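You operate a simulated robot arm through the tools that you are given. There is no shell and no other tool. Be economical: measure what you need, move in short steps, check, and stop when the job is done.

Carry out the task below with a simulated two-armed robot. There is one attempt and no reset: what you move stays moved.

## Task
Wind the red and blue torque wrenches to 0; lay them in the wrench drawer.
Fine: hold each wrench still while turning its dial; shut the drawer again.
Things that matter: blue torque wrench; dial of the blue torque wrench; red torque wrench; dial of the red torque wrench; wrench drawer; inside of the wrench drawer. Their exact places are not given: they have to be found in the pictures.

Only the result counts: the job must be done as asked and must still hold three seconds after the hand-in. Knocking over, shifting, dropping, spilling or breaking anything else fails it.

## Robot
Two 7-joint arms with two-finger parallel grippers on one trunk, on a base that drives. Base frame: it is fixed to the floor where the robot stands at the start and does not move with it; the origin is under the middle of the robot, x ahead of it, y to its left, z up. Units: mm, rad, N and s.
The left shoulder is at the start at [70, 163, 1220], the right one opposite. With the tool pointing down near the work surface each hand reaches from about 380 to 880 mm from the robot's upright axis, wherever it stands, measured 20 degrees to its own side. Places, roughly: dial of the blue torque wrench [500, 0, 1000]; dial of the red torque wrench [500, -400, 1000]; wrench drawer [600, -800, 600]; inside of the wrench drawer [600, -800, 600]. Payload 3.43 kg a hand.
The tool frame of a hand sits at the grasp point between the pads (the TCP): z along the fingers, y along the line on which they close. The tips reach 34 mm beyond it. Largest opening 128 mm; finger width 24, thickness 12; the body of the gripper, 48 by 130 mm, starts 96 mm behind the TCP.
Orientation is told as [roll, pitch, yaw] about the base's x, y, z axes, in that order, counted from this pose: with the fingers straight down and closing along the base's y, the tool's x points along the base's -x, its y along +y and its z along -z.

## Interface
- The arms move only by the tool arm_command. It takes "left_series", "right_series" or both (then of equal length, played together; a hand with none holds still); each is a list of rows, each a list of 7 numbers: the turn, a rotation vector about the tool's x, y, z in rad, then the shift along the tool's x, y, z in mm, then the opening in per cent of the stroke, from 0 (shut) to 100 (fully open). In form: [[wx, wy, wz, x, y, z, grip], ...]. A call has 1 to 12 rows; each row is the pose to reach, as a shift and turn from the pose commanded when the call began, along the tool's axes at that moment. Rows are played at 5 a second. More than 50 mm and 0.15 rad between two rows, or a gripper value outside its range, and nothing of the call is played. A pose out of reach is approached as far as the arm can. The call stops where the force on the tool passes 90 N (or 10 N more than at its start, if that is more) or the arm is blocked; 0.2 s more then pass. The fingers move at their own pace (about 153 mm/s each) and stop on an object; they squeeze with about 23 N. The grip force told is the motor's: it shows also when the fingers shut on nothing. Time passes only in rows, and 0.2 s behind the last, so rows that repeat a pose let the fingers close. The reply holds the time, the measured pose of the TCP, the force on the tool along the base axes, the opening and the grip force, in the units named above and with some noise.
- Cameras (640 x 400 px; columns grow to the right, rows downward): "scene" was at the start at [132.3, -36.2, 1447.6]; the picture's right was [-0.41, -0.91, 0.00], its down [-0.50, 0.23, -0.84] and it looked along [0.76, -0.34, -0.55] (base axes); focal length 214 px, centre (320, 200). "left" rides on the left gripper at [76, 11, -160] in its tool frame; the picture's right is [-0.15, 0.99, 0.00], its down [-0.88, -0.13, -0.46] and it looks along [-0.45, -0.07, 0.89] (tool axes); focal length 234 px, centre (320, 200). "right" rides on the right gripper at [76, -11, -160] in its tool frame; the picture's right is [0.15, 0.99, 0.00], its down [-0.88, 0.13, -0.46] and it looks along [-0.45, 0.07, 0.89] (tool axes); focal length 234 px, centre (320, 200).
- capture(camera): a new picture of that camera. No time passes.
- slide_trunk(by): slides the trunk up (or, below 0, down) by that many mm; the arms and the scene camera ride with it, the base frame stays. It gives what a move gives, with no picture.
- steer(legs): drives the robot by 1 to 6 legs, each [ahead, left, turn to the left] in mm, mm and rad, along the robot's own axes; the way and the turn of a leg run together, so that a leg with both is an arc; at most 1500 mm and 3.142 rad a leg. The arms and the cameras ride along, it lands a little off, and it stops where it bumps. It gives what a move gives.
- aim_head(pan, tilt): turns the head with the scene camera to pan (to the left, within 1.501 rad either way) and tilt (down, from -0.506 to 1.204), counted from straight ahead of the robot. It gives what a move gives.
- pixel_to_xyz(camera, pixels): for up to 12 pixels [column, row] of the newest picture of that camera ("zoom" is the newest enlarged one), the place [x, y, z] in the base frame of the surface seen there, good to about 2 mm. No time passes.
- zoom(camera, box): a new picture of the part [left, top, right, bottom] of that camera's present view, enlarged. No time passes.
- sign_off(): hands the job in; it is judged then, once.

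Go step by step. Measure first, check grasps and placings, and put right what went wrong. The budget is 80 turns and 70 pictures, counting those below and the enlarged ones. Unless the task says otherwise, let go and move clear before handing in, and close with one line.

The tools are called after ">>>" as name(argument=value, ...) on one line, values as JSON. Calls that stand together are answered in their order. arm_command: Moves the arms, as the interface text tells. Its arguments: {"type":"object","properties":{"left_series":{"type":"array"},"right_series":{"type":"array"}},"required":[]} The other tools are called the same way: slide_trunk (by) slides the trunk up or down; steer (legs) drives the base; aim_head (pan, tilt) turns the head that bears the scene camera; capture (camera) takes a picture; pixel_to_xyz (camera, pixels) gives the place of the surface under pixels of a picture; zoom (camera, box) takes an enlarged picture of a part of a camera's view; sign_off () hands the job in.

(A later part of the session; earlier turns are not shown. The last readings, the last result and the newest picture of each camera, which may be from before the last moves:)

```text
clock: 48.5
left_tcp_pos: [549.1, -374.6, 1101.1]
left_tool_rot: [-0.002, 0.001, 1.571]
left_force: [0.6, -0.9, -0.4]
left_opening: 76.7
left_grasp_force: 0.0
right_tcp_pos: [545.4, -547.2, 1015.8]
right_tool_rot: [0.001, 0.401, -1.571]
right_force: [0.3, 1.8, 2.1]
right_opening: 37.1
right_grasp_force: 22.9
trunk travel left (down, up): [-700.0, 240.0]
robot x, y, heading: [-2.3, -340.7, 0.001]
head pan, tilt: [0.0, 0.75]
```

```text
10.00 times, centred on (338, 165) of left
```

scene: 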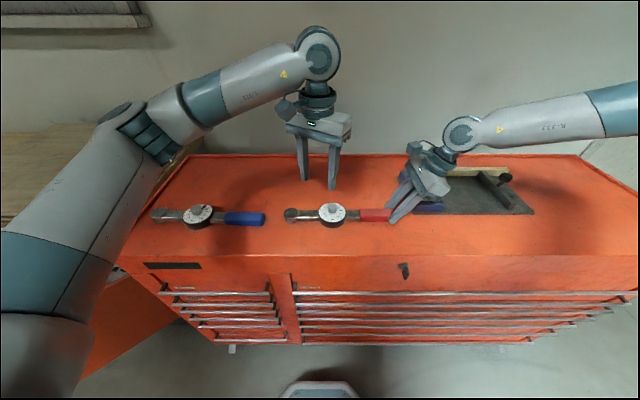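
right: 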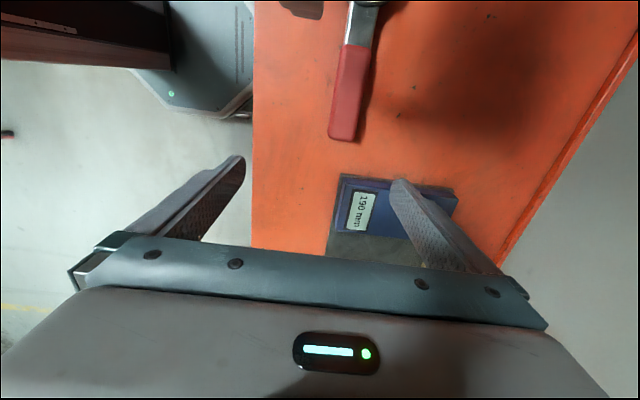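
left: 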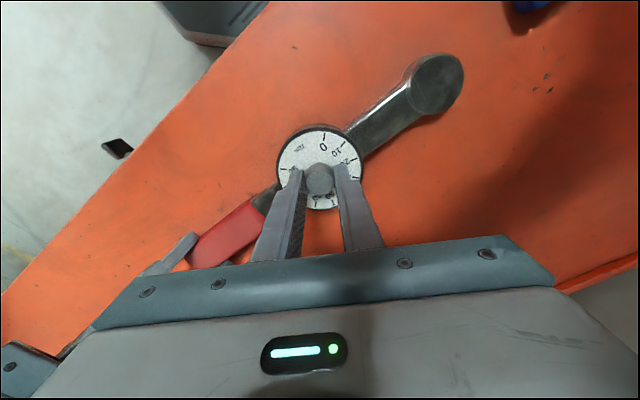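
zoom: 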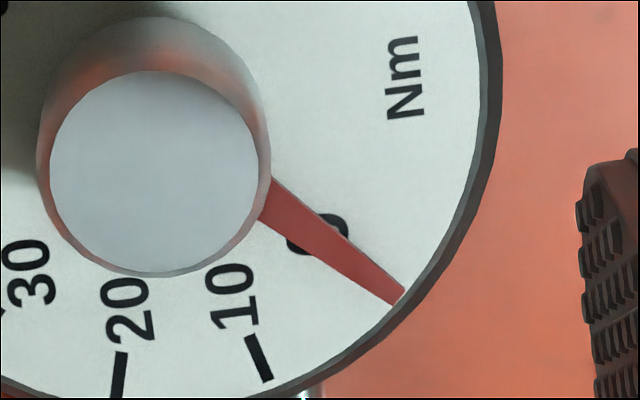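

Red reads 0. I'll release it, lift both hands, turn the left hand back and drive left to the blue wrench.

>>> arm_command(left_series=[[0, 0, 0, 0, 0, -10, 60], [0, 0, 0.12, 0, 0, -20, 60], [0, 0, 0.26, 0, 0, -30, 60], [0, 0, 0.4, 0, 0, -30, 60], [0, 0, 0.54, 0, 0, -30, 60], [0, 0, 0.68, 0, 0, -30, 60], [0, 0, 0.82, 0, 0, -30, 60], [0, 0, 0.96, 0, 0, -30, 60], [0, 0, 1.1, 0, 0, -30, 60], [0, 0, 1.24, 0, 0, -30, 60], [0, 0, 1.38, 0, 0, -30, 60], [0, 0, 1.52, 0, 0, -30, 60]], right_series=[[0, 0, 0, 0, 0, 0, 60], [0, 0, 0, 0, 0, 0, 60], [0, 0, 0, 4, 0, -9, 60], [0, 0, 0, 12, 0, -28, 60], [0, 0, 0, 20, 0, -46, 60], [0, 0, 0, 27, 0, -64, 60], [0, 0, 0, 35, 0, -83, 60], [0, 0, 0, 35, 0, -83, 60], [0, 0, 0, 35, 0, -83, 60], [0, 0, 0, 35, 0, -83, 60], [0, 0, 0, 35, 0, -83, 60], [0, 0, 0, 35, 0, -83, 60]])

>>> steer(legs=[[0, 370, 0]])

>>> capture(camera="left")

>>> capture(camera="right")

```text
clock: 51.1
left_tcp_pos: [548.5, -374.1, 1129.3]
left_tool_rot: [0.0, 0.001, 0.048]
left_force: [-0.2, 0.4, 0.3]
left_opening: 76.7
left_grasp_force: 0.1
right_tcp_pos: [545.2, -547.9, 1105.1]
right_tool_rot: [0.001, 0.4, -1.57]
right_force: [-0.4, -0.2, -0.5]
right_opening: 76.5
right_grasp_force: 0.1
trunk travel left (down, up): [-700.0, 240.0]
robot x, y, heading: [-2.8, -339.9, -0.0]
head pan, tilt: [0.0, 0.75]
```

```text
clock: 53.5
left_tcp_pos: [548.1, -6.1, 1131.0]
left_tool_rot: [0.001, -0.001, 0.047]
left_force: [-0.3, -0.9, -0.6]
left_opening: 77.0
left_grasp_force: 0.0
right_tcp_pos: [545.0, -180.2, 1107.5]
right_tool_rot: [0.001, 0.401, -1.575]
right_force: [-0.4, 0.1, -1.7]
right_opening: 76.7
right_grasp_force: 0.1
trunk travel left (down, up): [-700.0, 240.0]
robot x, y, heading: [-3.2, 34.1, 0.003]
head pan, tilt: [0.0, 0.75]
```

```text
34 pictures are left
```

left: 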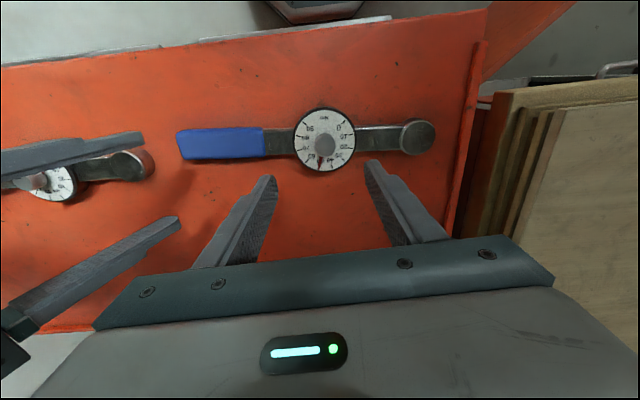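

```text
33 pictures are left
```

right: 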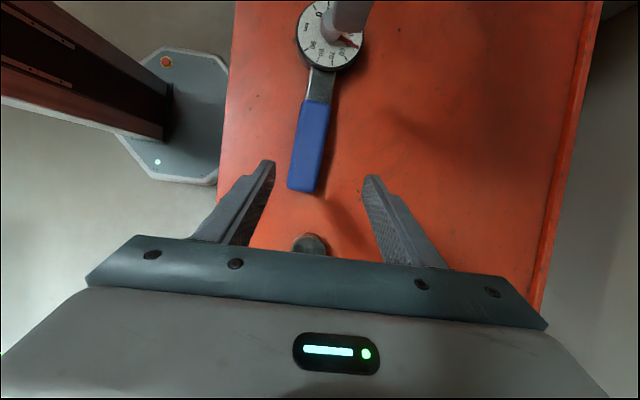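

I'll zoom in on the blue dial and measure its knob and handle.

>>> pixel_to_xyz(camera="left", pixels=[[325, 146], [317, 146], [333, 146], [325, 138], [325, 153], [325, 110], [296, 140], [355, 140], [325, 170], [222, 145], [183, 145]])

>>> pixel_to_xyz(camera="right", pixels=[[291, 180], [304, 180], [317, 180], [294, 155], [309, 155], [323, 155], [300, 115], [315, 112], [329, 112]])

>>> zoom(camera="left", box=[277, 100, 373, 180])

```text
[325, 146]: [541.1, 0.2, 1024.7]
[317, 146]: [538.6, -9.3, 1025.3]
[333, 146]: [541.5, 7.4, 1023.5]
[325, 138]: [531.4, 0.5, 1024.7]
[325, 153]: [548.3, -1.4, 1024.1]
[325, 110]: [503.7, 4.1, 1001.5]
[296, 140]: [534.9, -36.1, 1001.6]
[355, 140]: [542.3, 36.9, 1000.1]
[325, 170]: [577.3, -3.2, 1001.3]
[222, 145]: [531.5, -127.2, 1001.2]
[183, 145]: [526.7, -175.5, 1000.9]
```

```text
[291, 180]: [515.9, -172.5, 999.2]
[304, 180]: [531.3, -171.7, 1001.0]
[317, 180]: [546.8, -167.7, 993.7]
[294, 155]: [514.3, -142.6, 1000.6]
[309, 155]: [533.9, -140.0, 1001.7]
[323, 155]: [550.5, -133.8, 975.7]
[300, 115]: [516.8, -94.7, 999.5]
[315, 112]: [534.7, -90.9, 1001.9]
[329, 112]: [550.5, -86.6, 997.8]
```

```text
5.00 times, centred on (325, 140) of left
```

zoom: 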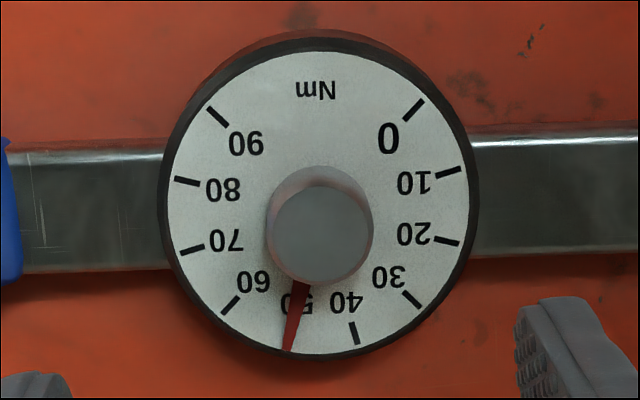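

Blue stands at 50, so it needs 150° (2.618 rad) counter-clockwise. I'll grip the handle with the right hand and hover the left over the knob (541.5,0) at yaw -1.05.

>>> arm_command(left_series=[[0, 0, 0.13, 6, 6, 0, 50], [0, 0, 0.26, 6, 6, 0, 50], [0, 0, 0.39, 6, 6, 0, 50], [0, 0, 0.52, 6, 6, 0, 50], [0, 0, 0.65, 6, 6, 10, 50], [0, 0, 0.78, 6, 6, 20, 50], [0, 0, 0.91, 6, 6, 30, 50], [0, 0, 1.04, 6, 6, 40, 50], [0, 0, 1.097, 6, 6, 50, 50], [0, 0, 1.097, 6, 6, 50, 50]], right_series=[[-0.018, 0, 0.041, -4, -12.5, 5, 60], [-0.018, 0, 0.041, -8, -12.5, 22, 60], [-0.018, 0, 0.041, -12, -12.5, 40, 60], [-0.018, 0, 0.041, -16, -12.5, 58, 60], [-0.018, 0, 0.041, -20, -12.5, 75, 60], [-0.018, 0, 0.041, -23, -12.5, 90, 60], [-0.018, 0, 0.041, -23, -12.5, 90, 60], [-0.018, 0, 0.041, -23, -12.5, 90, 0], [-0.018, 0, 0.041, -23, -12.5, 90, 0], [-0.018, 0, 0.041, -23, -12.5, 90, 0]])

>>> capture(camera="left")

```text
clock: 55.7
left_tcp_pos: [542.1, -1.2, 1081.0]
left_tool_rot: [-0.001, 0.002, -1.051]
left_force: [0.5, 0.8, 0.1]
left_opening: 63.7
left_grasp_force: 0.0
right_tcp_pos: [532.7, -164.1, 1013.5]
right_tool_rot: [-0.001, 0.401, -1.62]
right_force: [-0.6, -0.1, 0.1]
right_opening: 36.7
right_grasp_force: 23.0
trunk travel left (down, up): [-700.0, 240.0]
robot x, y, heading: [-2.9, 34.6, -0.001]
head pan, tilt: [0.0, 0.75]
```

```text
31 pictures are left
```

left: 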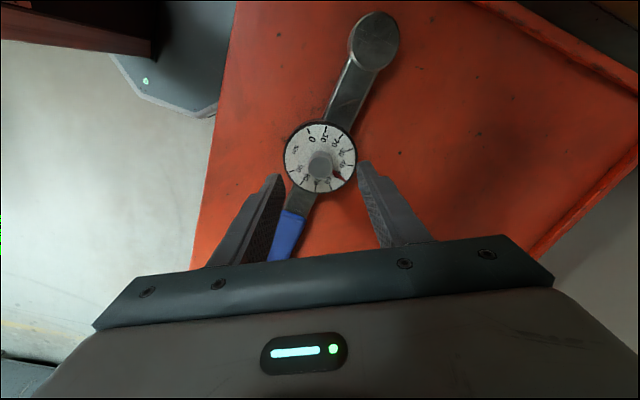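

The handle is gripped and yaw -1.05 is reachable. I'll descend on the knob, after a quick check of its place (320,165), and close.

>>> pixel_to_xyz(camera="left", pixels=[[320, 165], [309, 165], [331, 165], [320, 154], [320, 176]])

>>> arm_command(left_series=[[0, 0, 0, 0, 0, 20, 50], [0, 0, 0, 0, 0, 41, 50], [0, 0, 0, 0, 0, 41, 0], [0, 0, 0, 0, 0, 41, 0], [0, 0, 0, 0, 0, 41, 0]])

```text
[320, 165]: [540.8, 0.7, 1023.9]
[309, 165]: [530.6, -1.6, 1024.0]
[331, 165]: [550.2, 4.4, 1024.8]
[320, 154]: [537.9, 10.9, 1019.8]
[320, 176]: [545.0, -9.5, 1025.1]
```

```text
clock: 56.9
left_tcp_pos: [540.5, -0.2, 1039.9]
left_tool_rot: [0.0, -0.001, -1.051]
left_force: [0.0, -3.2, 0.7]
left_opening: 24.2
left_grasp_force: 23.1
right_tcp_pos: [533.4, -166.3, 1014.4]
right_tool_rot: [0.001, 0.4, -1.62]
right_force: [-0.4, 0.7, 0.8]
right_opening: 37.0
right_grasp_force: 22.8
trunk travel left (down, up): [-700.0, 240.0]
robot x, y, heading: [-4.6, 33.7, -0.007]
head pan, tilt: [0.0, 0.75]
```

Knob gripped. I'll turn it counter-clockwise in two calls, 2.618 rad in all.

>>> arm_command(left_series=[[0, 0, -0.12, 0, 0, 0, 0], [0, 0, -0.24, 0, 0, 0, 0], [0, 0, -0.36, 0, 0, 0, 0], [0, 0, -0.48, 0, 0, 0, 0], [0, 0, -0.6, 0, 0, 0, 0], [0, 0, -0.72, 0, 0, 0, 0], [0, 0, -0.84, 0, 0, 0, 0], [0, 0, -0.96, 0, 0, 0, 0], [0, 0, -1.08, 0, 0, 0, 0], [0, 0, -1.2, 0, 0, 0, 0], [0, 0, -1.32, 0, 0, 0, 0], [0, 0, -1.44, 0, 0, 0, 0]])

>>> arm_command(left_series=[[0, 0, -0.12, 0, 0, 0, 0], [0, 0, -0.24, 0, 0, 0, 0], [0, 0, -0.36, 0, 0, 0, 0], [0, 0, -0.48, 0, 0, 0, 0], [0, 0, -0.6, 0, 0, 0, 0], [0, 0, -0.72, 0, 0, 0, 0], [0, 0, -0.84, 0, 0, 0, 0], [0, 0, -0.96, 0, 0, 0, 0], [0, 0, -1.08, 0, 0, 0, 0], [0, 0, -1.178, 0, 0, 0, 0], [0, 0, -1.178, 0, 0, 0, 0]])

>>> arm_command(left_series=[[0, 0, 0, 0, 0, 0, 60], [0, 0, 0, 0, 0, 0, 60], [0, 0, 0, 0, 0, -40, 60], [0, 0, 0, 0, 0, -60, 60]])

>>> zoom(camera="left", box=[272, 100, 368, 190])

```text
clock: 59.5
left_tcp_pos: [542.3, 0.8, 1039.3]
left_tool_rot: [-0.001, 0.0, 0.394]
left_force: [6.4, 8.6, 2.7]
left_opening: 24.3
left_grasp_force: 23.1
right_tcp_pos: [533.0, -165.8, 1013.1]
right_tool_rot: [0.001, 0.399, -1.619]
right_force: [-4.7, -7.5, -0.1]
right_opening: 36.9
right_grasp_force: 22.5
trunk travel left (down, up): [-700.0, 240.0]
robot x, y, heading: [-5.4, 32.1, -0.005]
head pan, tilt: [0.0, 0.75]
```

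```text
clock: 61.9
left_tcp_pos: [541.9, -0.0, 1038.8]
left_tool_rot: [0.0, 0.001, 1.569]
left_force: [-4.2, 15.2, 3.4]
left_opening: 24.1
left_grasp_force: 23.1
right_tcp_pos: [534.1, -165.6, 1013.6]
right_tool_rot: [0.001, 0.401, -1.621]
right_force: [1.8, -16.0, -1.4]
right_opening: 37.1
right_grasp_force: 23.3
trunk travel left (down, up): [-700.0, 240.0]
robot x, y, heading: [-8.9, 29.4, -0.004]
head pan, tilt: [0.0, 0.75]
```

```text
clock: 62.9
left_tcp_pos: [541.8, -1.1, 1099.7]
left_tool_rot: [0.0, 0.0, 1.569]
left_force: [0.0, 0.3, 0.5]
left_opening: 77.0
left_grasp_force: 0.1
right_tcp_pos: [533.2, -165.2, 1013.8]
right_tool_rot: [0.0, 0.402, -1.62]
right_force: [-0.5, 0.0, 0.7]
right_opening: 36.9
right_grasp_force: 22.7
trunk travel left (down, up): [-700.0, 240.0]
robot x, y, heading: [-7.3, 32.5, -0.003]
head pan, tilt: [0.0, 0.75]
```

```text
4.44 times, centred on (320, 145) of left
```

zoom: 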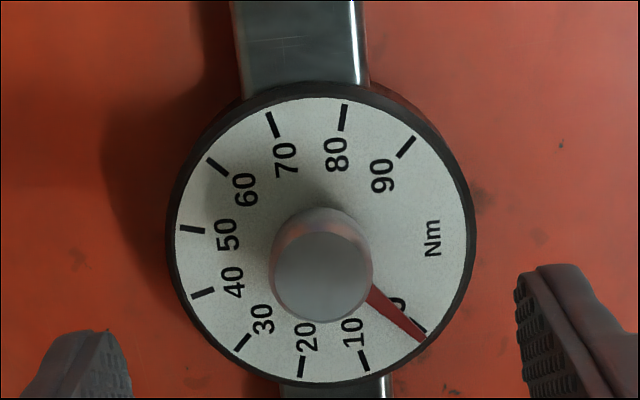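

The needle is a touch short of the 0 tick (tick peeking out at (420,326)). I'll zoom to gauge it.

>>> zoom(camera="left", box=[314, 150, 370, 185])

```text
11.43 times, centred on (342, 168) of left
```

zoom: 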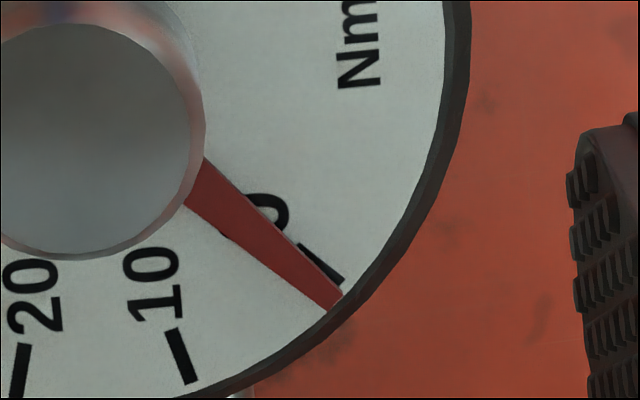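

It is about 0.045 rad short of 0. I'll regrip the knob and turn by another 0.047 rad.

>>> arm_command(left_series=[[0, 0, 0, 0, 0, 30, 50], [0, 0, 0, 0, 0, 60, 50], [0, 0, 0, 0, 0, 60, 0], [0, 0, 0, 0, 0, 60, 0], [0, 0, 0, 0, 0, 60, 0], [0, 0, -0.024, 0, 0, 60, 0], [0, 0, -0.047, 0, 0, 60, 0], [0, 0, -0.047, 0, 0, 60, 0], [0, 0, -0.047, 0, 0, 60, 60], [0, 0, -0.047, 0, 0, 60, 60], [0, 0, -0.047, 0, 0, 30, 60], [0, 0, -0.047, 0, 0, 0, 60]])

>>> zoom(camera="left", box=[314, 150, 370, 185])

```text
clock: 65.5
left_tcp_pos: [542.1, -0.6, 1099.5]
left_tool_rot: [-0.001, 0.001, 1.614]
left_force: [0.0, 0.3, 0.1]
left_opening: 76.8
left_grasp_force: 0.1
right_tcp_pos: [533.3, -165.5, 1013.6]
right_tool_rot: [0.0, 0.402, -1.62]
right_force: [1.5, -2.4, 2.7]
right_opening: 36.6
right_grasp_force: 22.9
trunk travel left (down, up): [-700.0, 240.0]
robot x, y, heading: [1.0, 29.6, -0.004]
head pan, tilt: [0.0, 0.75]
```

```text
11.43 times, centred on (342, 168) of left
```

zoom: 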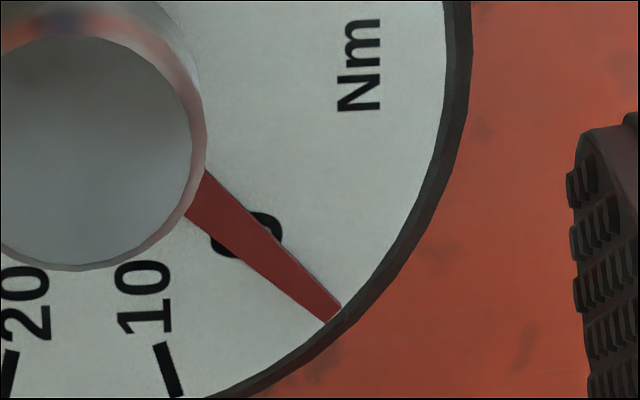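

Blue now reads 0. Next is the drawer. I'll release the blue wrench, lift the right hand, and tuck the left hand back and out.

>>> arm_command(left_series=[[0, 0, 0, 0, 0, -15, 60], [0, 0, 0, 0, 0, -30, 60], [0, 0, 0, -27, 19, -30, 60], [0, 0, 0, -55, 38, -30, 60], [0, 0, 0, -82, 57, -30, 60], [0, 0, 0, -110, 75, -30, 60], [0, 0, 0, -137, 94, -30, 60], [0, 0, 0, -165, 113, -30, 60]], right_series=[[0, 0, 0, 0, 0, 0, 60], [0, 0, 0, 0, 0, 0, 60], [0, 0, 0, 8, 0, -18, 60], [0, 0, 0, 16, 0, -37, 60], [0, 0, 0, 25, 0, -60, 60], [0, 0, 0, 35, 0, -83, 60], [0, 0, 0, 43, 0, -101, 60], [0, 0, 0, 50, 0, -120, 60]])

>>> steer(legs=[[-450, 0, 0], [0, -635, 0]])

>>> arm_command(right_series=[[-0.1, -0.05, 0, 0, 0, 0, 50], [-0.2, -0.1, 0, 0, 0, 0, 50], [-0.3, -0.15, 0, 0, 0, 0, 50], [-0.4, -0.2, 0, 0, 0, 0, 50], [-0.5, -0.25, 0, 0, 0, 0, 50], [-0.6, -0.29, 0, 0, 0, 0, 50], [-0.7, -0.33, 0, 0, 0, 0, 50]])

```text
clock: 67.3
left_tcp_pos: [421.6, 161.1, 1129.5]
left_tool_rot: [-0.002, 0.002, 1.613]
left_force: [1.2, 0.5, 0.3]
left_opening: 76.9
left_grasp_force: 0.1
right_tcp_pos: [531.8, -165.2, 1144.8]
right_tool_rot: [0.001, 0.401, -1.619]
right_force: [-0.3, 0.6, 0.6]
right_opening: 76.9
right_grasp_force: 0.0
trunk travel left (down, up): [-700.0, 240.0]
robot x, y, heading: [-0.7, 29.0, -0.005]
head pan, tilt: [0.0, 0.75]
```

```text
clock: 73.1
left_tcp_pos: [-29.6, -470.4, 1129.3]
left_tool_rot: [0.001, 0.0, 1.613]
left_force: [0.3, -0.3, -1.0]
left_opening: 76.6
left_grasp_force: 0.1
right_tcp_pos: [80.5, -795.0, 1144.1]
right_tool_rot: [-0.001, 0.401, -1.618]
right_force: [-1.5, -0.2, 0.4]
right_opening: 76.8
right_grasp_force: 0.1
trunk travel left (down, up): [-700.0, 240.0]
robot x, y, heading: [-457.5, -594.9, -0.004]
head pan, tilt: [0.0, 0.75]
```

```text
clock: 74.7
left_tcp_pos: [-30.0, -469.7, 1128.5]
left_tool_rot: [-0.001, 0.0, 1.614]
left_force: [-0.3, 1.1, 0.2]
left_opening: 77.0
left_grasp_force: 0.1
right_tcp_pos: [81.9, -795.1, 1143.5]
right_tool_rot: [0.68, 0.095, -1.732]
right_force: [0.9, -0.6, 0.4]
right_opening: 63.9
right_grasp_force: 0.0
trunk travel left (down, up): [-700.0, 240.0]
robot x, y, heading: [-457.7, -592.4, -0.004]
head pan, tilt: [0.0, 0.75]
```

The hand is partway to pointing forward. I'll finish its turn to fingers along +x closing vertically, then lower the trunk to the wrench drawer's bar (z≈606).

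>>> arm_command(right_series=[[-0.127, 0.0154, -0.0229, 0, 0, 0, 50], [-0.254, 0.0308, -0.0458, 0, 0, 0, 50], [-0.381, 0.0462, -0.0687, 0, 0, 0, 50], [-0.508, 0.0616, -0.0916, 0, 0, 0, 50], [-0.635, 0.077, -0.1145, 0, 0, 0, 50], [-0.762, 0.0924, -0.137, 0, 0, 0, 50], [-0.891, 0.108, -0.16, 0, 0, 0, 45]])

>>> slide_trunk(by=-400)

>>> slide_trunk(by=-137)

>>> capture(camera="right")

>>> capture(camera="scene")

```text
clock: 76.3
left_tcp_pos: [-29.5, -468.4, 1128.7]
left_tool_rot: [0.001, 0.003, 1.615]
left_force: [0.8, -0.1, -0.7]
left_opening: 76.7
left_grasp_force: 0.1
right_tcp_pos: [148.8, -771.2, 1200.7]
right_tool_rot: [1.447, 0.016, -1.617]
right_force: [-0.6, -0.8, 0.5]
right_opening: 57.5
right_grasp_force: 0.0
right hand out of reach, approached as far as the arm can: row 2, 3, 4, 5, 6, 7
trunk travel left (down, up): [-700.0, 240.0]
robot x, y, heading: [-452.4, -600.1, -0.003]
head pan, tilt: [0.0, 0.75]
```

```text
clock: 80.2
left_tcp_pos: [-30.2, -469.6, 728.8]
left_tool_rot: [0.0, 0.001, 1.615]
left_force: [0.1, -0.4, -0.8]
left_opening: 76.8
left_grasp_force: 0.1
right_tcp_pos: [149.5, -770.9, 798.7]
right_tool_rot: [1.446, 0.018, -1.616]
right_force: [-0.2, -0.3, 0.8]
right_opening: 57.6
right_grasp_force: 0.0
trunk travel left (down, up): [-300.0, 640.0]
robot x, y, heading: [-456.1, -596.3, -0.005]
head pan, tilt: [0.0, 0.75]
```

```text
clock: 81.8
left_tcp_pos: [-30.5, -471.2, 592.4]
left_tool_rot: [0.0, 0.0, 1.616]
left_force: [-0.1, -0.2, 0.3]
left_opening: 76.7
left_grasp_force: 0.0
right_tcp_pos: [149.1, -770.7, 662.2]
right_tool_rot: [1.447, 0.018, -1.616]
right_force: [-0.2, 0.3, -0.6]
right_opening: 57.5
right_grasp_force: 0.0
trunk travel left (down, up): [-163.0, 777.0]
robot x, y, heading: [-455.3, -600.3, -0.006]
head pan, tilt: [0.0, 0.75]
```

```text
27 pictures are left
```

right: 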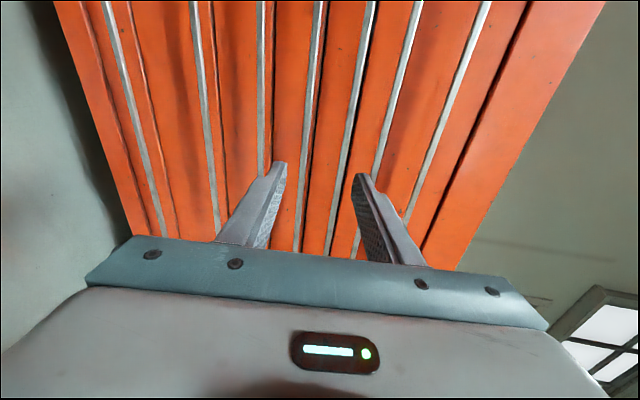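

```text
26 pictures are left
```

scene: 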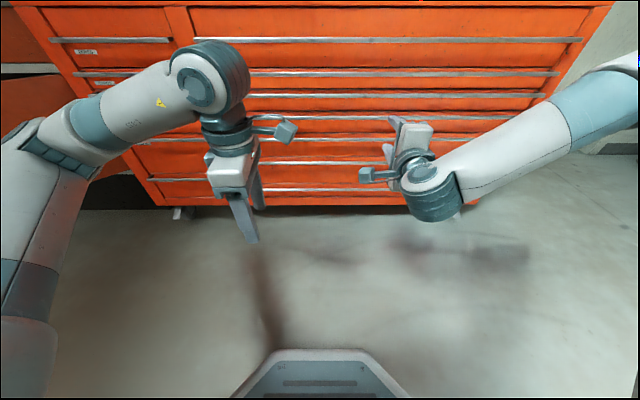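

The arm stopped just short (roll 1.447), with fingers pointing forward and 7° down, good enough for the bar. I'll measure the bars in the right picture to confirm which is the fourth from the top.

>>> pixel_to_xyz(camera="right", pixels=[[482, 30], [413, 30], [369, 30], [319, 30], [262, 40], [308, 130], [298, 230]])

>>> slide_trunk(by=-54)

>>> steer(legs=[[180, 0, 0]])

>>> capture(camera="right")

```text
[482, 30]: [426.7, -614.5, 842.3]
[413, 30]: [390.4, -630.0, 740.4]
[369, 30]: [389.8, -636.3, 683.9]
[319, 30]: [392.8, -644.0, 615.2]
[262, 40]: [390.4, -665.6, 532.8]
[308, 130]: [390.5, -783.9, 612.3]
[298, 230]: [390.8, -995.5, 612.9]
```

```text
clock: 82.7
left_tcp_pos: [-31.1, -470.3, 538.4]
left_tool_rot: [0.0, 0.001, 1.616]
left_force: [-0.3, 1.2, 0.1]
left_opening: 76.8
left_grasp_force: 0.0
right_tcp_pos: [149.0, -772.3, 609.1]
right_tool_rot: [1.446, 0.017, -1.617]
right_force: [-0.5, 0.4, -0.1]
right_opening: 57.7
right_grasp_force: 0.1
trunk travel left (down, up): [-109.0, 831.0]
robot x, y, heading: [-457.7, -594.2, -0.004]
head pan, tilt: [0.0, 0.75]
```

```text
clock: 84.2
left_tcp_pos: [149.8, -469.8, 538.6]
left_tool_rot: [0.001, 0.0, 1.613]
left_force: [0.1, 0.7, -0.2]
left_opening: 76.7
left_grasp_force: 0.2
right_tcp_pos: [327.4, -771.5, 609.6]
right_tool_rot: [1.445, 0.016, -1.617]
right_force: [0.4, 0.1, -0.2]
right_opening: 57.5
right_grasp_force: 0.0
trunk travel left (down, up): [-109.0, 831.0]
robot x, y, heading: [-275.3, -598.6, -0.006]
head pan, tilt: [0.0, 0.75]
```

```text
25 pictures are left
```

right: 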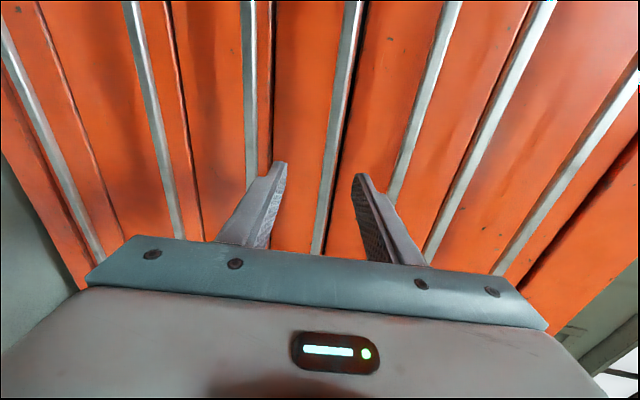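

The fourth bar (345,80) lies between the fingers. I'll raise 4 mm, move in 50 mm and close on it.

>>> slide_trunk(by=4)

>>> steer(legs=[[50, 0, 0]])

>>> arm_command(right_series=[[0, 0, 0, 0, 0, 0, 0], [0, 0, 0, 0, 0, 0, 0], [0, 0, 0, 0, 0, 0, 0]])

>>> capture(camera="right")

```text
clock: 84.8
left_tcp_pos: [150.0, -470.6, 541.8]
left_tool_rot: [-0.001, -0.001, 1.614]
left_force: [0.6, 0.7, 0.8]
left_opening: 76.8
left_grasp_force: 0.1
right_tcp_pos: [328.8, -771.5, 612.2]
right_tool_rot: [1.445, 0.017, -1.616]
right_force: [0.4, -0.1, -0.3]
right_opening: 57.6
right_grasp_force: 0.1
trunk travel left (down, up): [-113.0, 827.0]
robot x, y, heading: [-277.5, -598.5, -0.005]
head pan, tilt: [0.0, 0.75]
```

```text
clock: 85.7
left_tcp_pos: [198.2, -472.5, 543.1]
left_tool_rot: [0.001, 0.0, 1.615]
left_force: [0.3, 0.7, -0.2]
left_opening: 76.5
left_grasp_force: 0.0
right_tcp_pos: [376.8, -773.3, 612.1]
right_tool_rot: [1.445, 0.017, -1.616]
right_force: [0.6, -1.1, -0.5]
right_opening: 57.4
right_grasp_force: 0.1
trunk travel left (down, up): [-113.0, 827.0]
robot x, y, heading: [-228.1, -598.3, -0.005]
head pan, tilt: [0.0, 0.75]
```

```text
clock: 86.5
left_tcp_pos: [199.1, -471.4, 542.7]
left_tool_rot: [0.0, 0.0, 1.614]
left_force: [-0.6, 0.0, -0.2]
left_opening: 76.9
left_grasp_force: 0.1
right_tcp_pos: [377.5, -773.0, 610.7]
right_tool_rot: [1.441, 0.016, -1.616]
right_force: [-7.1, 0.3, -12.9]
right_opening: 13.0
right_grasp_force: 44.4
trunk travel left (down, up): [-113.0, 827.0]
robot x, y, heading: [-225.4, -595.2, -0.0]
head pan, tilt: [0.0, 0.75]
```

```text
24 pictures are left
```

right: 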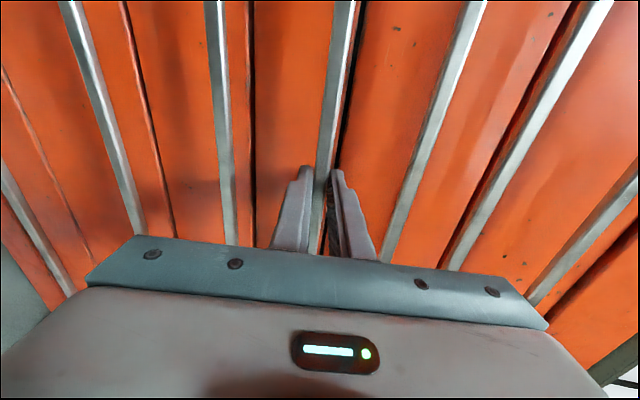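

The bar is gripped (13 mm). I'll pull it by backing the base 320 mm.

>>> steer(legs=[[-120, 0, 0], [-200, 0, 0]])

>>> capture(camera="scene")

```text
clock: 88.9
left_tcp_pos: [-121.8, -469.5, 541.2]
left_tool_rot: [0.002, -0.002, 1.613]
left_force: [0.3, -0.6, -0.3]
left_opening: 76.9
left_grasp_force: 0.0
right_tcp_pos: [57.5, -772.6, 610.2]
right_tool_rot: [1.443, 0.02, -1.62]
right_force: [0.5, -14.2, -20.3]
right_opening: 12.9
right_grasp_force: 45.3
trunk travel left (down, up): [-113.0, 827.0]
robot x, y, heading: [-547.9, -597.3, -0.007]
head pan, tilt: [0.0, 0.75]
```

```text
23 pictures are left
```

scene: 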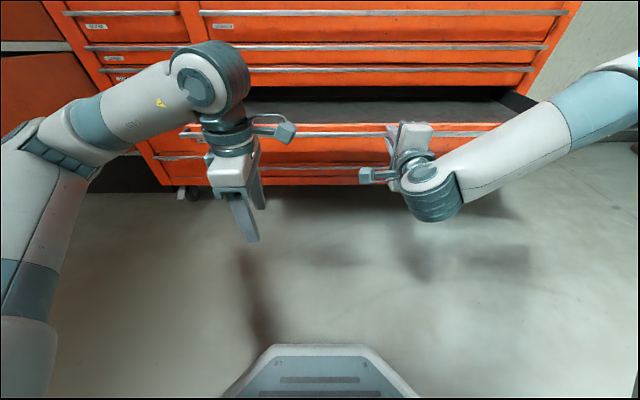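

The drawer is open about 320 mm and its tray is empty. I'll release the bar, back off, and look inside.

>>> arm_command(right_series=[[0, 0, 0, 0, 0, 0, 45], [0, 0, 0, 0, 0, 0, 45], [0, 0, 0, 0, 0, 0, 45]])

>>> steer(legs=[[-120, 0, 0]])

>>> slide_trunk(by=400)

>>> slide_trunk(by=187)

>>> capture(camera="scene")

```text
clock: 89.7
left_tcp_pos: [-123.5, -469.8, 541.3]
left_tool_rot: [0.0, 0.001, 1.613]
left_force: [1.4, -0.1, 0.3]
left_opening: 76.8
left_grasp_force: 0.0
right_tcp_pos: [57.6, -772.7, 611.5]
right_tool_rot: [1.447, 0.019, -1.62]
right_force: [0.6, 0.6, 0.1]
right_opening: 57.9
right_grasp_force: 0.1
trunk travel left (down, up): [-113.0, 827.0]
robot x, y, heading: [-550.4, -598.9, -0.011]
head pan, tilt: [0.0, 0.75]
```

```text
clock: 91.0
left_tcp_pos: [-243.2, -468.8, 541.9]
left_tool_rot: [0.0, 0.001, 1.615]
left_force: [-0.2, -0.7, -0.2]
left_opening: 76.7
left_grasp_force: 0.1
right_tcp_pos: [-64.3, -769.9, 612.3]
right_tool_rot: [1.447, 0.016, -1.618]
right_force: [0.9, -0.2, -0.1]
right_opening: 57.8
right_grasp_force: 0.0
trunk travel left (down, up): [-113.0, 827.0]
robot x, y, heading: [-667.9, -593.3, 0.001]
head pan, tilt: [0.0, 0.75]
```

```text
clock: 94.8
left_tcp_pos: [-242.3, -468.5, 942.1]
left_tool_rot: [0.0, 0.001, 1.615]
left_force: [-0.3, -0.1, 0.7]
left_opening: 76.8
left_grasp_force: 0.1
right_tcp_pos: [-64.1, -771.1, 1012.1]
right_tool_rot: [1.446, 0.018, -1.618]
right_force: [-0.2, 0.7, 0.4]
right_opening: 57.6
right_grasp_force: 0.2
trunk travel left (down, up): [-513.0, 427.0]
robot x, y, heading: [-669.3, -597.6, -0.005]
head pan, tilt: [0.0, 0.75]
```

```text
clock: 96.9
left_tcp_pos: [-242.6, -469.1, 1129.3]
left_tool_rot: [0.001, 0.0, 1.615]
left_force: [0.6, 0.0, 0.5]
left_opening: 76.5
left_grasp_force: 0.0
right_tcp_pos: [-62.7, -769.9, 1198.9]
right_tool_rot: [1.446, 0.017, -1.618]
right_force: [-0.4, 0.7, 0.3]
right_opening: 57.8
right_grasp_force: 0.1
trunk travel left (down, up): [-700.0, 240.0]
robot x, y, heading: [-668.6, -598.6, -0.007]
head pan, tilt: [0.0, 0.75]
```

```text
22 pictures are left
```

scene: 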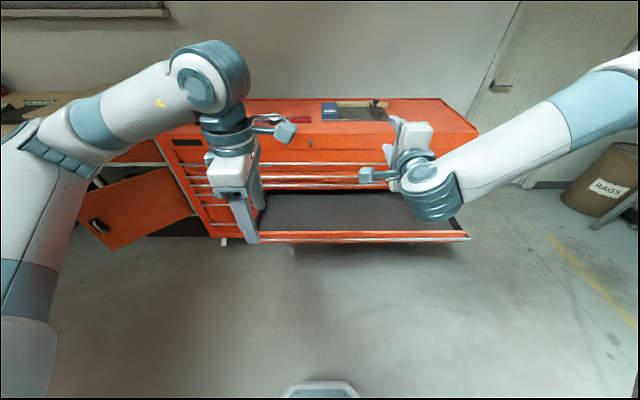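

The drawer interior is visible (floor near (320,210)). I'll measure it, and meanwhile turn the right hand back down.

>>> pixel_to_xyz(camera="scene", pixels=[[320, 210], [330, 222], [350, 200], [390, 222], [300, 228], [330, 233], [330, 240], [264, 218], [460, 228], [290, 195]])

>>> arm_command(right_series=[[0.13, 0, 0, 0, 0, -10, 60], [0.26, 0, 0, 0, 0, -20, 60], [0.39, 0, 0, 0, 0, -20, 60], [0.52, 0, 0, 0, 0, -20, 60], [0.65, 0, 0, 0, 0, -20, 60], [0.78, 0, 0, 0, 0, -20, 60], [0.91, 0, 0, 0, 0, -20, 60], [1.04, 0, 0, 0, 0, -20, 60], [1.17, 0, 0, 0, 0, -20, 60], [1.3, 0, 0, 0, 0, -20, 60], [1.446, 0, 0, 0, 0, -20, 60]])

```text
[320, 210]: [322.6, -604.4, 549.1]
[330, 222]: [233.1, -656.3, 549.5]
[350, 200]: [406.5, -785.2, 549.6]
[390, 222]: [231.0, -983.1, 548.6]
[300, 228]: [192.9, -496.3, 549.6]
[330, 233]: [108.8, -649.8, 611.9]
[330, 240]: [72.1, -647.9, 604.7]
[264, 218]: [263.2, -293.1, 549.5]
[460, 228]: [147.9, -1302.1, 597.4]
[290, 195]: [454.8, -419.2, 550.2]
```

```text
clock: 99.3
left_tcp_pos: [-240.9, -469.3, 1129.1]
left_tool_rot: [0.005, -0.001, 1.614]
left_force: [-0.9, -0.2, -0.4]
left_opening: 76.8
left_grasp_force: 0.0
right_tcp_pos: [-80.9, -771.3, 1199.3]
right_tool_rot: [-0.005, 0.016, -1.618]
right_force: [-0.2, 0.5, -0.1]
right_opening: 77.0
right_grasp_force: 0.1
trunk travel left (down, up): [-700.0, 240.0]
robot x, y, heading: [-670.8, -597.0, -0.006]
head pan, tilt: [0.0, 0.75]
```

The drawer floor is at z=550, inside from about x 120 to 427, and 62 mm deep, so the wrenches fit. I'll drive around to the left and face the red wrench at heading -0.45, clear of the open drawer.

>>> steer(legs=[[0, 600, 0], [670, 0, 0], [0, 0, -0.445]])

>>> arm_command(left_series=[[0, 0, 0.14, 0, 0, 0, 50], [0, 0, 0.28, 0, 0, 0, 50], [0, 0, 0.42, 0, 0, 0, 50], [0, 0, 0.56, 0, 0, 0, 50], [0, 0, 0.7, 0, 0, 0, 50], [0, 0, 0.84, 0, 0, 0, 50], [0, 0, 0.98, 0, 0, 0, 50], [0, 0, 1.12, 0, 0, 0, 50], [0, 0, 1.26, 0, 0, 0, 50], [0, 0, 1.4, 0, 0, 0, 50]])

```text
clock: 107.3
left_tcp_pos: [448.1, -75.6, 1128.4]
left_tool_rot: [-0.001, 0.002, 1.164]
left_force: [0.5, -0.2, 0.6]
left_opening: 76.6
left_grasp_force: 0.1
right_tcp_pos: [462.0, -415.7, 1201.4]
right_tool_rot: [0.001, 0.016, -2.069]
right_force: [-0.6, -0.1, 0.0]
right_opening: 76.8
right_grasp_force: 0.0
trunk travel left (down, up): [-700.0, 240.0]
robot x, y, heading: [8.2, -7.6, -0.452]
head pan, tilt: [0.0, 0.75]
```

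```text
clock: 109.5
left_tcp_pos: [447.6, -75.0, 1129.3]
left_tool_rot: [0.0, 0.001, -0.236]
left_force: [-0.6, -0.7, -0.3]
left_opening: 64.0
left_grasp_force: 0.0
right_tcp_pos: [460.7, -416.1, 1201.4]
right_tool_rot: [-0.001, 0.019, -2.068]
right_force: [-0.2, -0.1, -0.3]
right_opening: 76.8
right_grasp_force: 0.0
trunk travel left (down, up): [-700.0, 240.0]
robot x, y, heading: [7.9, -6.3, -0.455]
head pan, tilt: [0.0, 0.75]
```

Now both hands go above the red wrench: right (tilted) over the handle end, left over the bar on the head side at yaw -1.57.

>>> arm_command(left_series=[[0, 0, 0.111, -12, -17, 0, 50], [0, 0, 0.222, -25, -33, 0, 50], [0, 0, 0.333, -37, -50, 6, 50], [0, 0, 0.445, -49, -67, 12, 50], [0, 0, 0.556, -62, -84, 20, 50], [0, 0, 0.667, -74, -100, 26, 50], [0, 0, 0.778, -86, -117, 33, 50], [0, 0, 0.889, -99, -134, 40, 50], [0, 0, 1.0, -111, -151, 48, 50], [0, 0, 1.112, -123, -167, 55, 50], [0, 0, 1.223, -136, -184, 62, 50], [0, 0, 1.334, -148, -201, 69, 50]], right_series=[[0.01, 0.038, -0.049, -8, 14, 10, 60], [0.02, 0.075, -0.098, -15, 27, 20, 60], [0.03, 0.113, -0.147, -23, 41, 30, 60], [0.04, 0.15, -0.196, -30, 55, 40, 60], [0.05, 0.188, -0.246, -38, 68, 50, 60], [0.06, 0.226, -0.295, -46, 82, 61, 60], [0.07, 0.263, -0.344, -53, 96, 71, 60], [0.08, 0.301, -0.393, -61, 109, 81, 60], [0.09, 0.338, -0.442, -68, 123, 91, 60], [0.0996, 0.376, -0.491, -76, 137, 101, 60], [0.0996, 0.376, -0.491, -76, 137, 111, 60], [0.0996, 0.376, -0.491, -76, 137, 121, 60]])

>>> capture(camera="left")

>>> capture(camera="right")

```text
clock: 112.1
left_tcp_pos: [544.3, -306.2, 1058.7]
left_tool_rot: [-0.001, 0.001, -1.569]
left_force: [-1.2, -0.8, 0.0]
left_opening: 63.9
left_grasp_force: 0.0
right_tcp_pos: [520.0, -543.2, 1087.9]
right_tool_rot: [0.005, 0.4, -1.566]
right_force: [0.4, -0.3, -0.6]
right_opening: 76.8
right_grasp_force: 0.1
right hand out of reach, approached as far as the arm can: row 9, 10, 11, 12
trunk travel left (down, up): [-700.0, 240.0]
robot x, y, heading: [7.0, -2.4, -0.45]
head pan, tilt: [0.0, 0.75]
```

```text
21 pictures are left
```

left: 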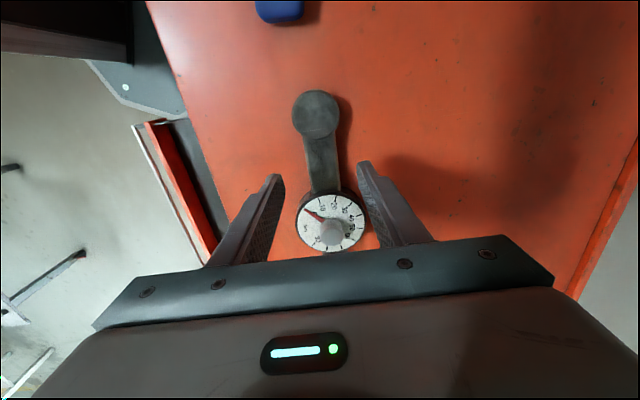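

```text
20 pictures are left
```

right: 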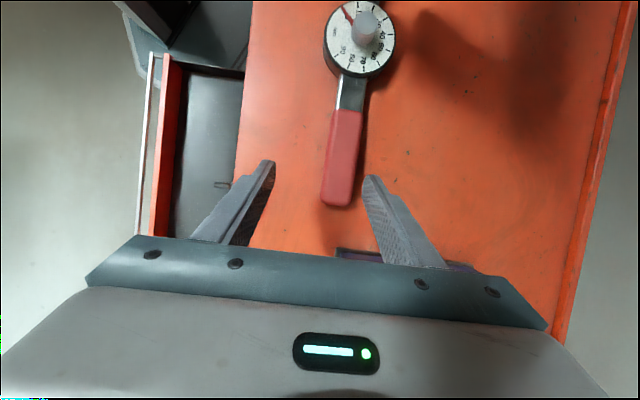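

The right hand is a bit short; I'll grip nearer the handle's root (y≈-500). First a measurement of the wrench as it lies now.

>>> pixel_to_xyz(camera="right", pixels=[[325, 180], [340, 180], [355, 180], [329, 150], [344, 150], [359, 150], [339, 203]])

>>> pixel_to_xyz(camera="left", pixels=[[309, 170], [323, 170], [338, 170], [320, 145], [316, 110], [325, 185]])

```text
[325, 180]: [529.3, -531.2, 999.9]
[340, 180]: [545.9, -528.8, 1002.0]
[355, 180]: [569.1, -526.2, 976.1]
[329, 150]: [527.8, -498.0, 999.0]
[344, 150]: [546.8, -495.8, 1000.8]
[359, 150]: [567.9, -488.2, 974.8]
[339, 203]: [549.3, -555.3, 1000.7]
```

```text
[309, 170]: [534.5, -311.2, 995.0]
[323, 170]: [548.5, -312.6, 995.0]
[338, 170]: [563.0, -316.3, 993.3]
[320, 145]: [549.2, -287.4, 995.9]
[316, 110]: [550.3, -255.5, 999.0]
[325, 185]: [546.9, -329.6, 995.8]
```

I'll bring the right hand over (546,-500) first, and lower the left to the bar without closing.

>>> arm_command(left_series=[[0, 0, 0, 0, 4, 12, 50], [0, 0, 0, 0, 4, 24, 50], [0, 0, 0, 0, 4, 36, 50], [0, 0, 0, 0, 4, 46, 50]], right_series=[[0, 0, 0, 10, 8, 10, 60], [0, 0, 0, 20, 17, 20, 60], [0, 0, 0, 32, 26, 35, 60], [0, 0, 0, 32, 26, 35, 60]])

```text
clock: 113.1
left_tcp_pos: [548.4, -305.3, 1014.1]
left_tool_rot: [0.0, 0.0, -1.57]
left_force: [0.0, 0.0, -0.1]
left_opening: 63.9
left_grasp_force: 0.1
right_tcp_pos: [519.8, -500.5, 1071.7]
right_tool_rot: [0.005, 0.4, -1.57]
right_force: [0.4, 0.2, -0.6]
right_opening: 77.0
right_grasp_force: 0.1
right hand out of reach, approached as far as the arm can: row 1, 2, 3, 4
trunk travel left (down, up): [-700.0, 240.0]
robot x, y, heading: [7.6, -4.9, -0.454]
head pan, tilt: [0.0, 0.75]
```

x stalls at 520 with the tilt. The hands are far enough apart now, so I'll remove the tilt and try to reach x=546 again.

>>> arm_command(right_series=[[0, -0.13, 0, 0, 5, 0, 60], [0, -0.26, 0, 0, 10, 0, 60], [0, -0.4, 0, 0, 18, 0, 60], [0, -0.4, 0, 0, 26, 0, 60], [0, -0.4, 0, 0, 26, 0, 60]])

```text
clock: 114.3
left_tcp_pos: [549.3, -304.2, 1013.7]
left_tool_rot: [0.001, 0.001, -1.57]
left_force: [0.2, 0.0, -0.9]
left_opening: 63.9
left_grasp_force: 0.1
right_tcp_pos: [512.6, -508.0, 1076.3]
right_tool_rot: [0.005, -0.001, -1.57]
right_force: [0.7, -0.4, 0.2]
right_opening: 76.6
right_grasp_force: 0.1
right hand out of reach, approached as far as the arm can: row 1, 2, 3, 4, 5
trunk travel left (down, up): [-700.0, 240.0]
robot x, y, heading: [6.0, -5.8, -0.45]
head pan, tilt: [0.0, 0.75]
```

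It still stalls at x≈513, so I'll lift the left hand and drive the base 50 mm ahead instead.

>>> arm_command(left_series=[[0, 0, 0, 0, 0, -25, 50], [0, 0, 0, 0, 0, -50, 50]], right_series=[[0, 0, 0, 0, 0, -5, 60], [0, 0, 0, 0, 0, -10, 60]])

>>> steer(legs=[[50, 0, 0]])

```text
clock: 114.9
left_tcp_pos: [548.3, -305.1, 1065.0]
left_tool_rot: [-0.001, -0.001, -1.569]
left_force: [-0.1, 0.1, 0.1]
left_opening: 64.0
left_grasp_force: 0.0
right_tcp_pos: [511.6, -506.2, 1086.3]
right_tool_rot: [0.004, 0.001, -1.569]
right_force: [-0.4, -0.2, 0.1]
right_opening: 76.9
right_grasp_force: 0.1
trunk travel left (down, up): [-700.0, 240.0]
robot x, y, heading: [8.1, -4.2, -0.452]
head pan, tilt: [0.0, 0.75]
```

```text
clock: 115.8
left_tcp_pos: [590.3, -326.4, 1065.6]
left_tool_rot: [0.002, -0.002, -1.569]
left_force: [-1.0, 0.9, 0.0]
left_opening: 63.9
left_grasp_force: 0.0
right_tcp_pos: [554.4, -527.7, 1087.6]
right_tool_rot: [0.007, -0.001, -1.568]
right_force: [-0.6, 0.3, 1.6]
right_opening: 77.2
right_grasp_force: 0.0
trunk travel left (down, up): [-700.0, 240.0]
robot x, y, heading: [51.1, -25.9, -0.45]
head pan, tilt: [0.0, 0.75]
```

Now lower both hands to the wrench.

>>> arm_command(left_series=[[0, 0, 0, 10, -21, 0, 50], [0, 0, 0, 20, -42, 0, 50], [0, 0, 0, 20, -42, 26, 50], [0, 0, 0, 20, -42, 52, 50], [0, 0, 0, 20, -42, 52, 50]], right_series=[[0, 0, 0, 6, -8.5, 15, 60], [0, 0, 0, 6, -8.5, 30, 60], [0, 0, 0, 6, -8.5, 45, 60], [0, 0, 0, 6, -8.5, 60, 60], [0, 0, 0, 6, -8.5, 74, 60]])

```text
clock: 117.0
left_tcp_pos: [550.1, -306.8, 1012.1]
left_tool_rot: [0.0, 0.0, -1.568]
left_force: [0.5, -0.2, -0.5]
left_opening: 64.0
left_grasp_force: 0.0
right_tcp_pos: [540.4, -525.2, 1013.5]
right_tool_rot: [0.005, 0.002, -1.569]
right_force: [-0.6, -0.6, 0.1]
right_opening: 76.9
right_grasp_force: 0.1
right hand out of reach, approached as far as the arm can: row 4, 5
trunk travel left (down, up): [-700.0, 240.0]
robot x, y, heading: [48.8, -25.1, -0.454]
head pan, tilt: [0.0, 0.75]
```

Both hands straddle the wrench. I'll close the right, then the left, then lift both by 60 mm.

>>> arm_command(left_series=[[0, 0, 0, 0, 0, 0, 50], [0, 0, 0, 0, 0, 0, 50], [0, 0, 0, 0, 0, 0, 0], [0, 0, 0, 0, 0, 0, 0], [0, 0, 0, 0, 0, 0, 0]], right_series=[[0, 0, 0, 0, 0, 0, 0], [0, 0, 0, 0, 0, 0, 0], [0, 0, 0, 0, 0, 0, 0], [0, 0, 0, 0, 0, 0, 0], [0, 0, 0, 0, 0, 0, 0]])

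>>> slide_trunk(by=80)

>>> capture(camera="scene")

```text
clock: 118.2
left_tcp_pos: [550.9, -306.5, 1012.5]
left_tool_rot: [-0.001, 0.0, -1.57]
left_force: [-9.7, 3.1, 0.4]
left_opening: 32.4
left_grasp_force: 22.8
right_tcp_pos: [541.5, -525.0, 1013.9]
right_tool_rot: [0.006, 0.001, -1.571]
right_force: [9.4, -3.5, 0.7]
right_opening: 37.9
right_grasp_force: 23.2
trunk travel left (down, up): [-700.0, 240.0]
robot x, y, heading: [55.2, -27.0, -0.456]
head pan, tilt: [0.0, 0.75]
```

```text
clock: 119.4
left_tcp_pos: [551.5, -307.3, 1091.3]
left_tool_rot: [0.001, 0.0, -1.567]
left_force: [-5.8, 4.5, -6.7]
left_opening: 32.8
left_grasp_force: 23.1
right_tcp_pos: [541.5, -525.3, 1094.5]
right_tool_rot: [0.004, 0.002, -1.567]
right_force: [6.4, -4.6, -4.2]
right_opening: 37.6
right_grasp_force: 23.1
trunk travel left (down, up): [-780.0, 160.0]
robot x, y, heading: [55.2, -25.5, -0.452]
head pan, tilt: [0.0, 0.75]
```

```text
19 pictures are left
```

scene: 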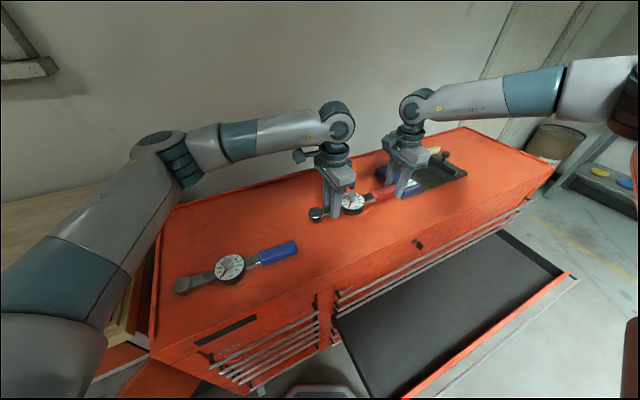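

The red wrench is held level by both hands. I'll drive back and right over the open drawer with the heading unchanged, then lower part of the way.

>>> steer(legs=[[-276, -134, 0], [274, -562, 0]])

>>> slide_trunk(by=-400)

>>> capture(camera="scene")

>>> capture(camera="left")

```text
clock: 124.6
left_tcp_pos: [248.0, -930.0, 1091.5]
left_tool_rot: [0.0, -0.001, -1.56]
left_force: [-5.5, 7.1, -5.1]
left_opening: 32.6
left_grasp_force: 22.7
right_tcp_pos: [240.1, -1148.3, 1093.4]
right_tool_rot: [0.006, 0.003, -1.561]
right_force: [6.2, -7.0, -5.0]
right_opening: 37.9
right_grasp_force: 23.0
trunk travel left (down, up): [-780.0, 160.0]
robot x, y, heading: [-253.8, -654.9, -0.449]
head pan, tilt: [0.0, 0.75]
```

```text
clock: 128.4
left_tcp_pos: [247.9, -927.7, 692.2]
left_tool_rot: [0.001, 0.0, -1.562]
left_force: [-4.3, 1.2, -7.2]
left_opening: 32.7
left_grasp_force: 23.4
right_tcp_pos: [238.9, -1148.2, 694.3]
right_tool_rot: [0.005, 0.002, -1.562]
right_force: [5.9, -0.4, -3.1]
right_opening: 37.7
right_grasp_force: 22.7
trunk travel left (down, up): [-380.0, 560.0]
robot x, y, heading: [-255.4, -655.7, -0.444]
head pan, tilt: [0.0, 0.75]
```

```text
18 pictures are left
```

scene: 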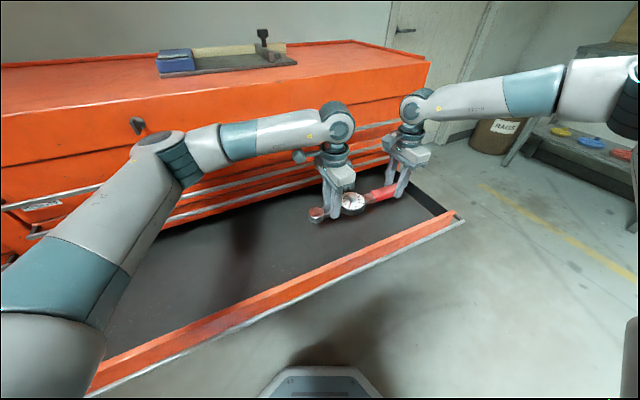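

```text
17 pictures are left
```

left: 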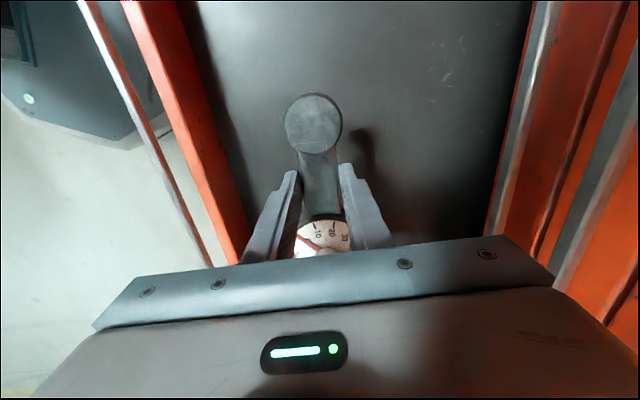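

Clear of everything so far. I'll lower the remaining 100 mm, then the last few millimetres.

>>> slide_trunk(by=-100)

>>> slide_trunk(by=-4)

```text
clock: 129.7
left_tcp_pos: [247.0, -929.0, 593.5]
left_tool_rot: [-0.001, 0.0, -1.559]
left_force: [-5.7, 1.8, -7.2]
left_opening: 32.8
left_grasp_force: 23.1
right_tcp_pos: [238.3, -1146.5, 594.3]
right_tool_rot: [0.006, 0.003, -1.56]
right_force: [4.2, -0.4, -2.5]
right_opening: 37.9
right_grasp_force: 23.6
trunk travel left (down, up): [-280.0, 660.0]
robot x, y, heading: [-252.7, -652.4, -0.44]
head pan, tilt: [0.0, 0.75]
```

```text
clock: 130.2
left_tcp_pos: [247.5, -928.2, 589.9]
left_tool_rot: [0.0, -0.001, -1.561]
left_force: [-2.9, 1.1, -0.9]
left_opening: 32.9
left_grasp_force: 23.0
right_tcp_pos: [239.0, -1146.4, 591.0]
right_tool_rot: [0.006, 0.001, -1.56]
right_force: [3.9, -3.1, 3.1]
right_opening: 37.8
right_grasp_force: 23.0
trunk travel left (down, up): [-276.0, 664.0]
robot x, y, heading: [-253.2, -650.8, -0.448]
head pan, tilt: [0.0, 0.75]
```

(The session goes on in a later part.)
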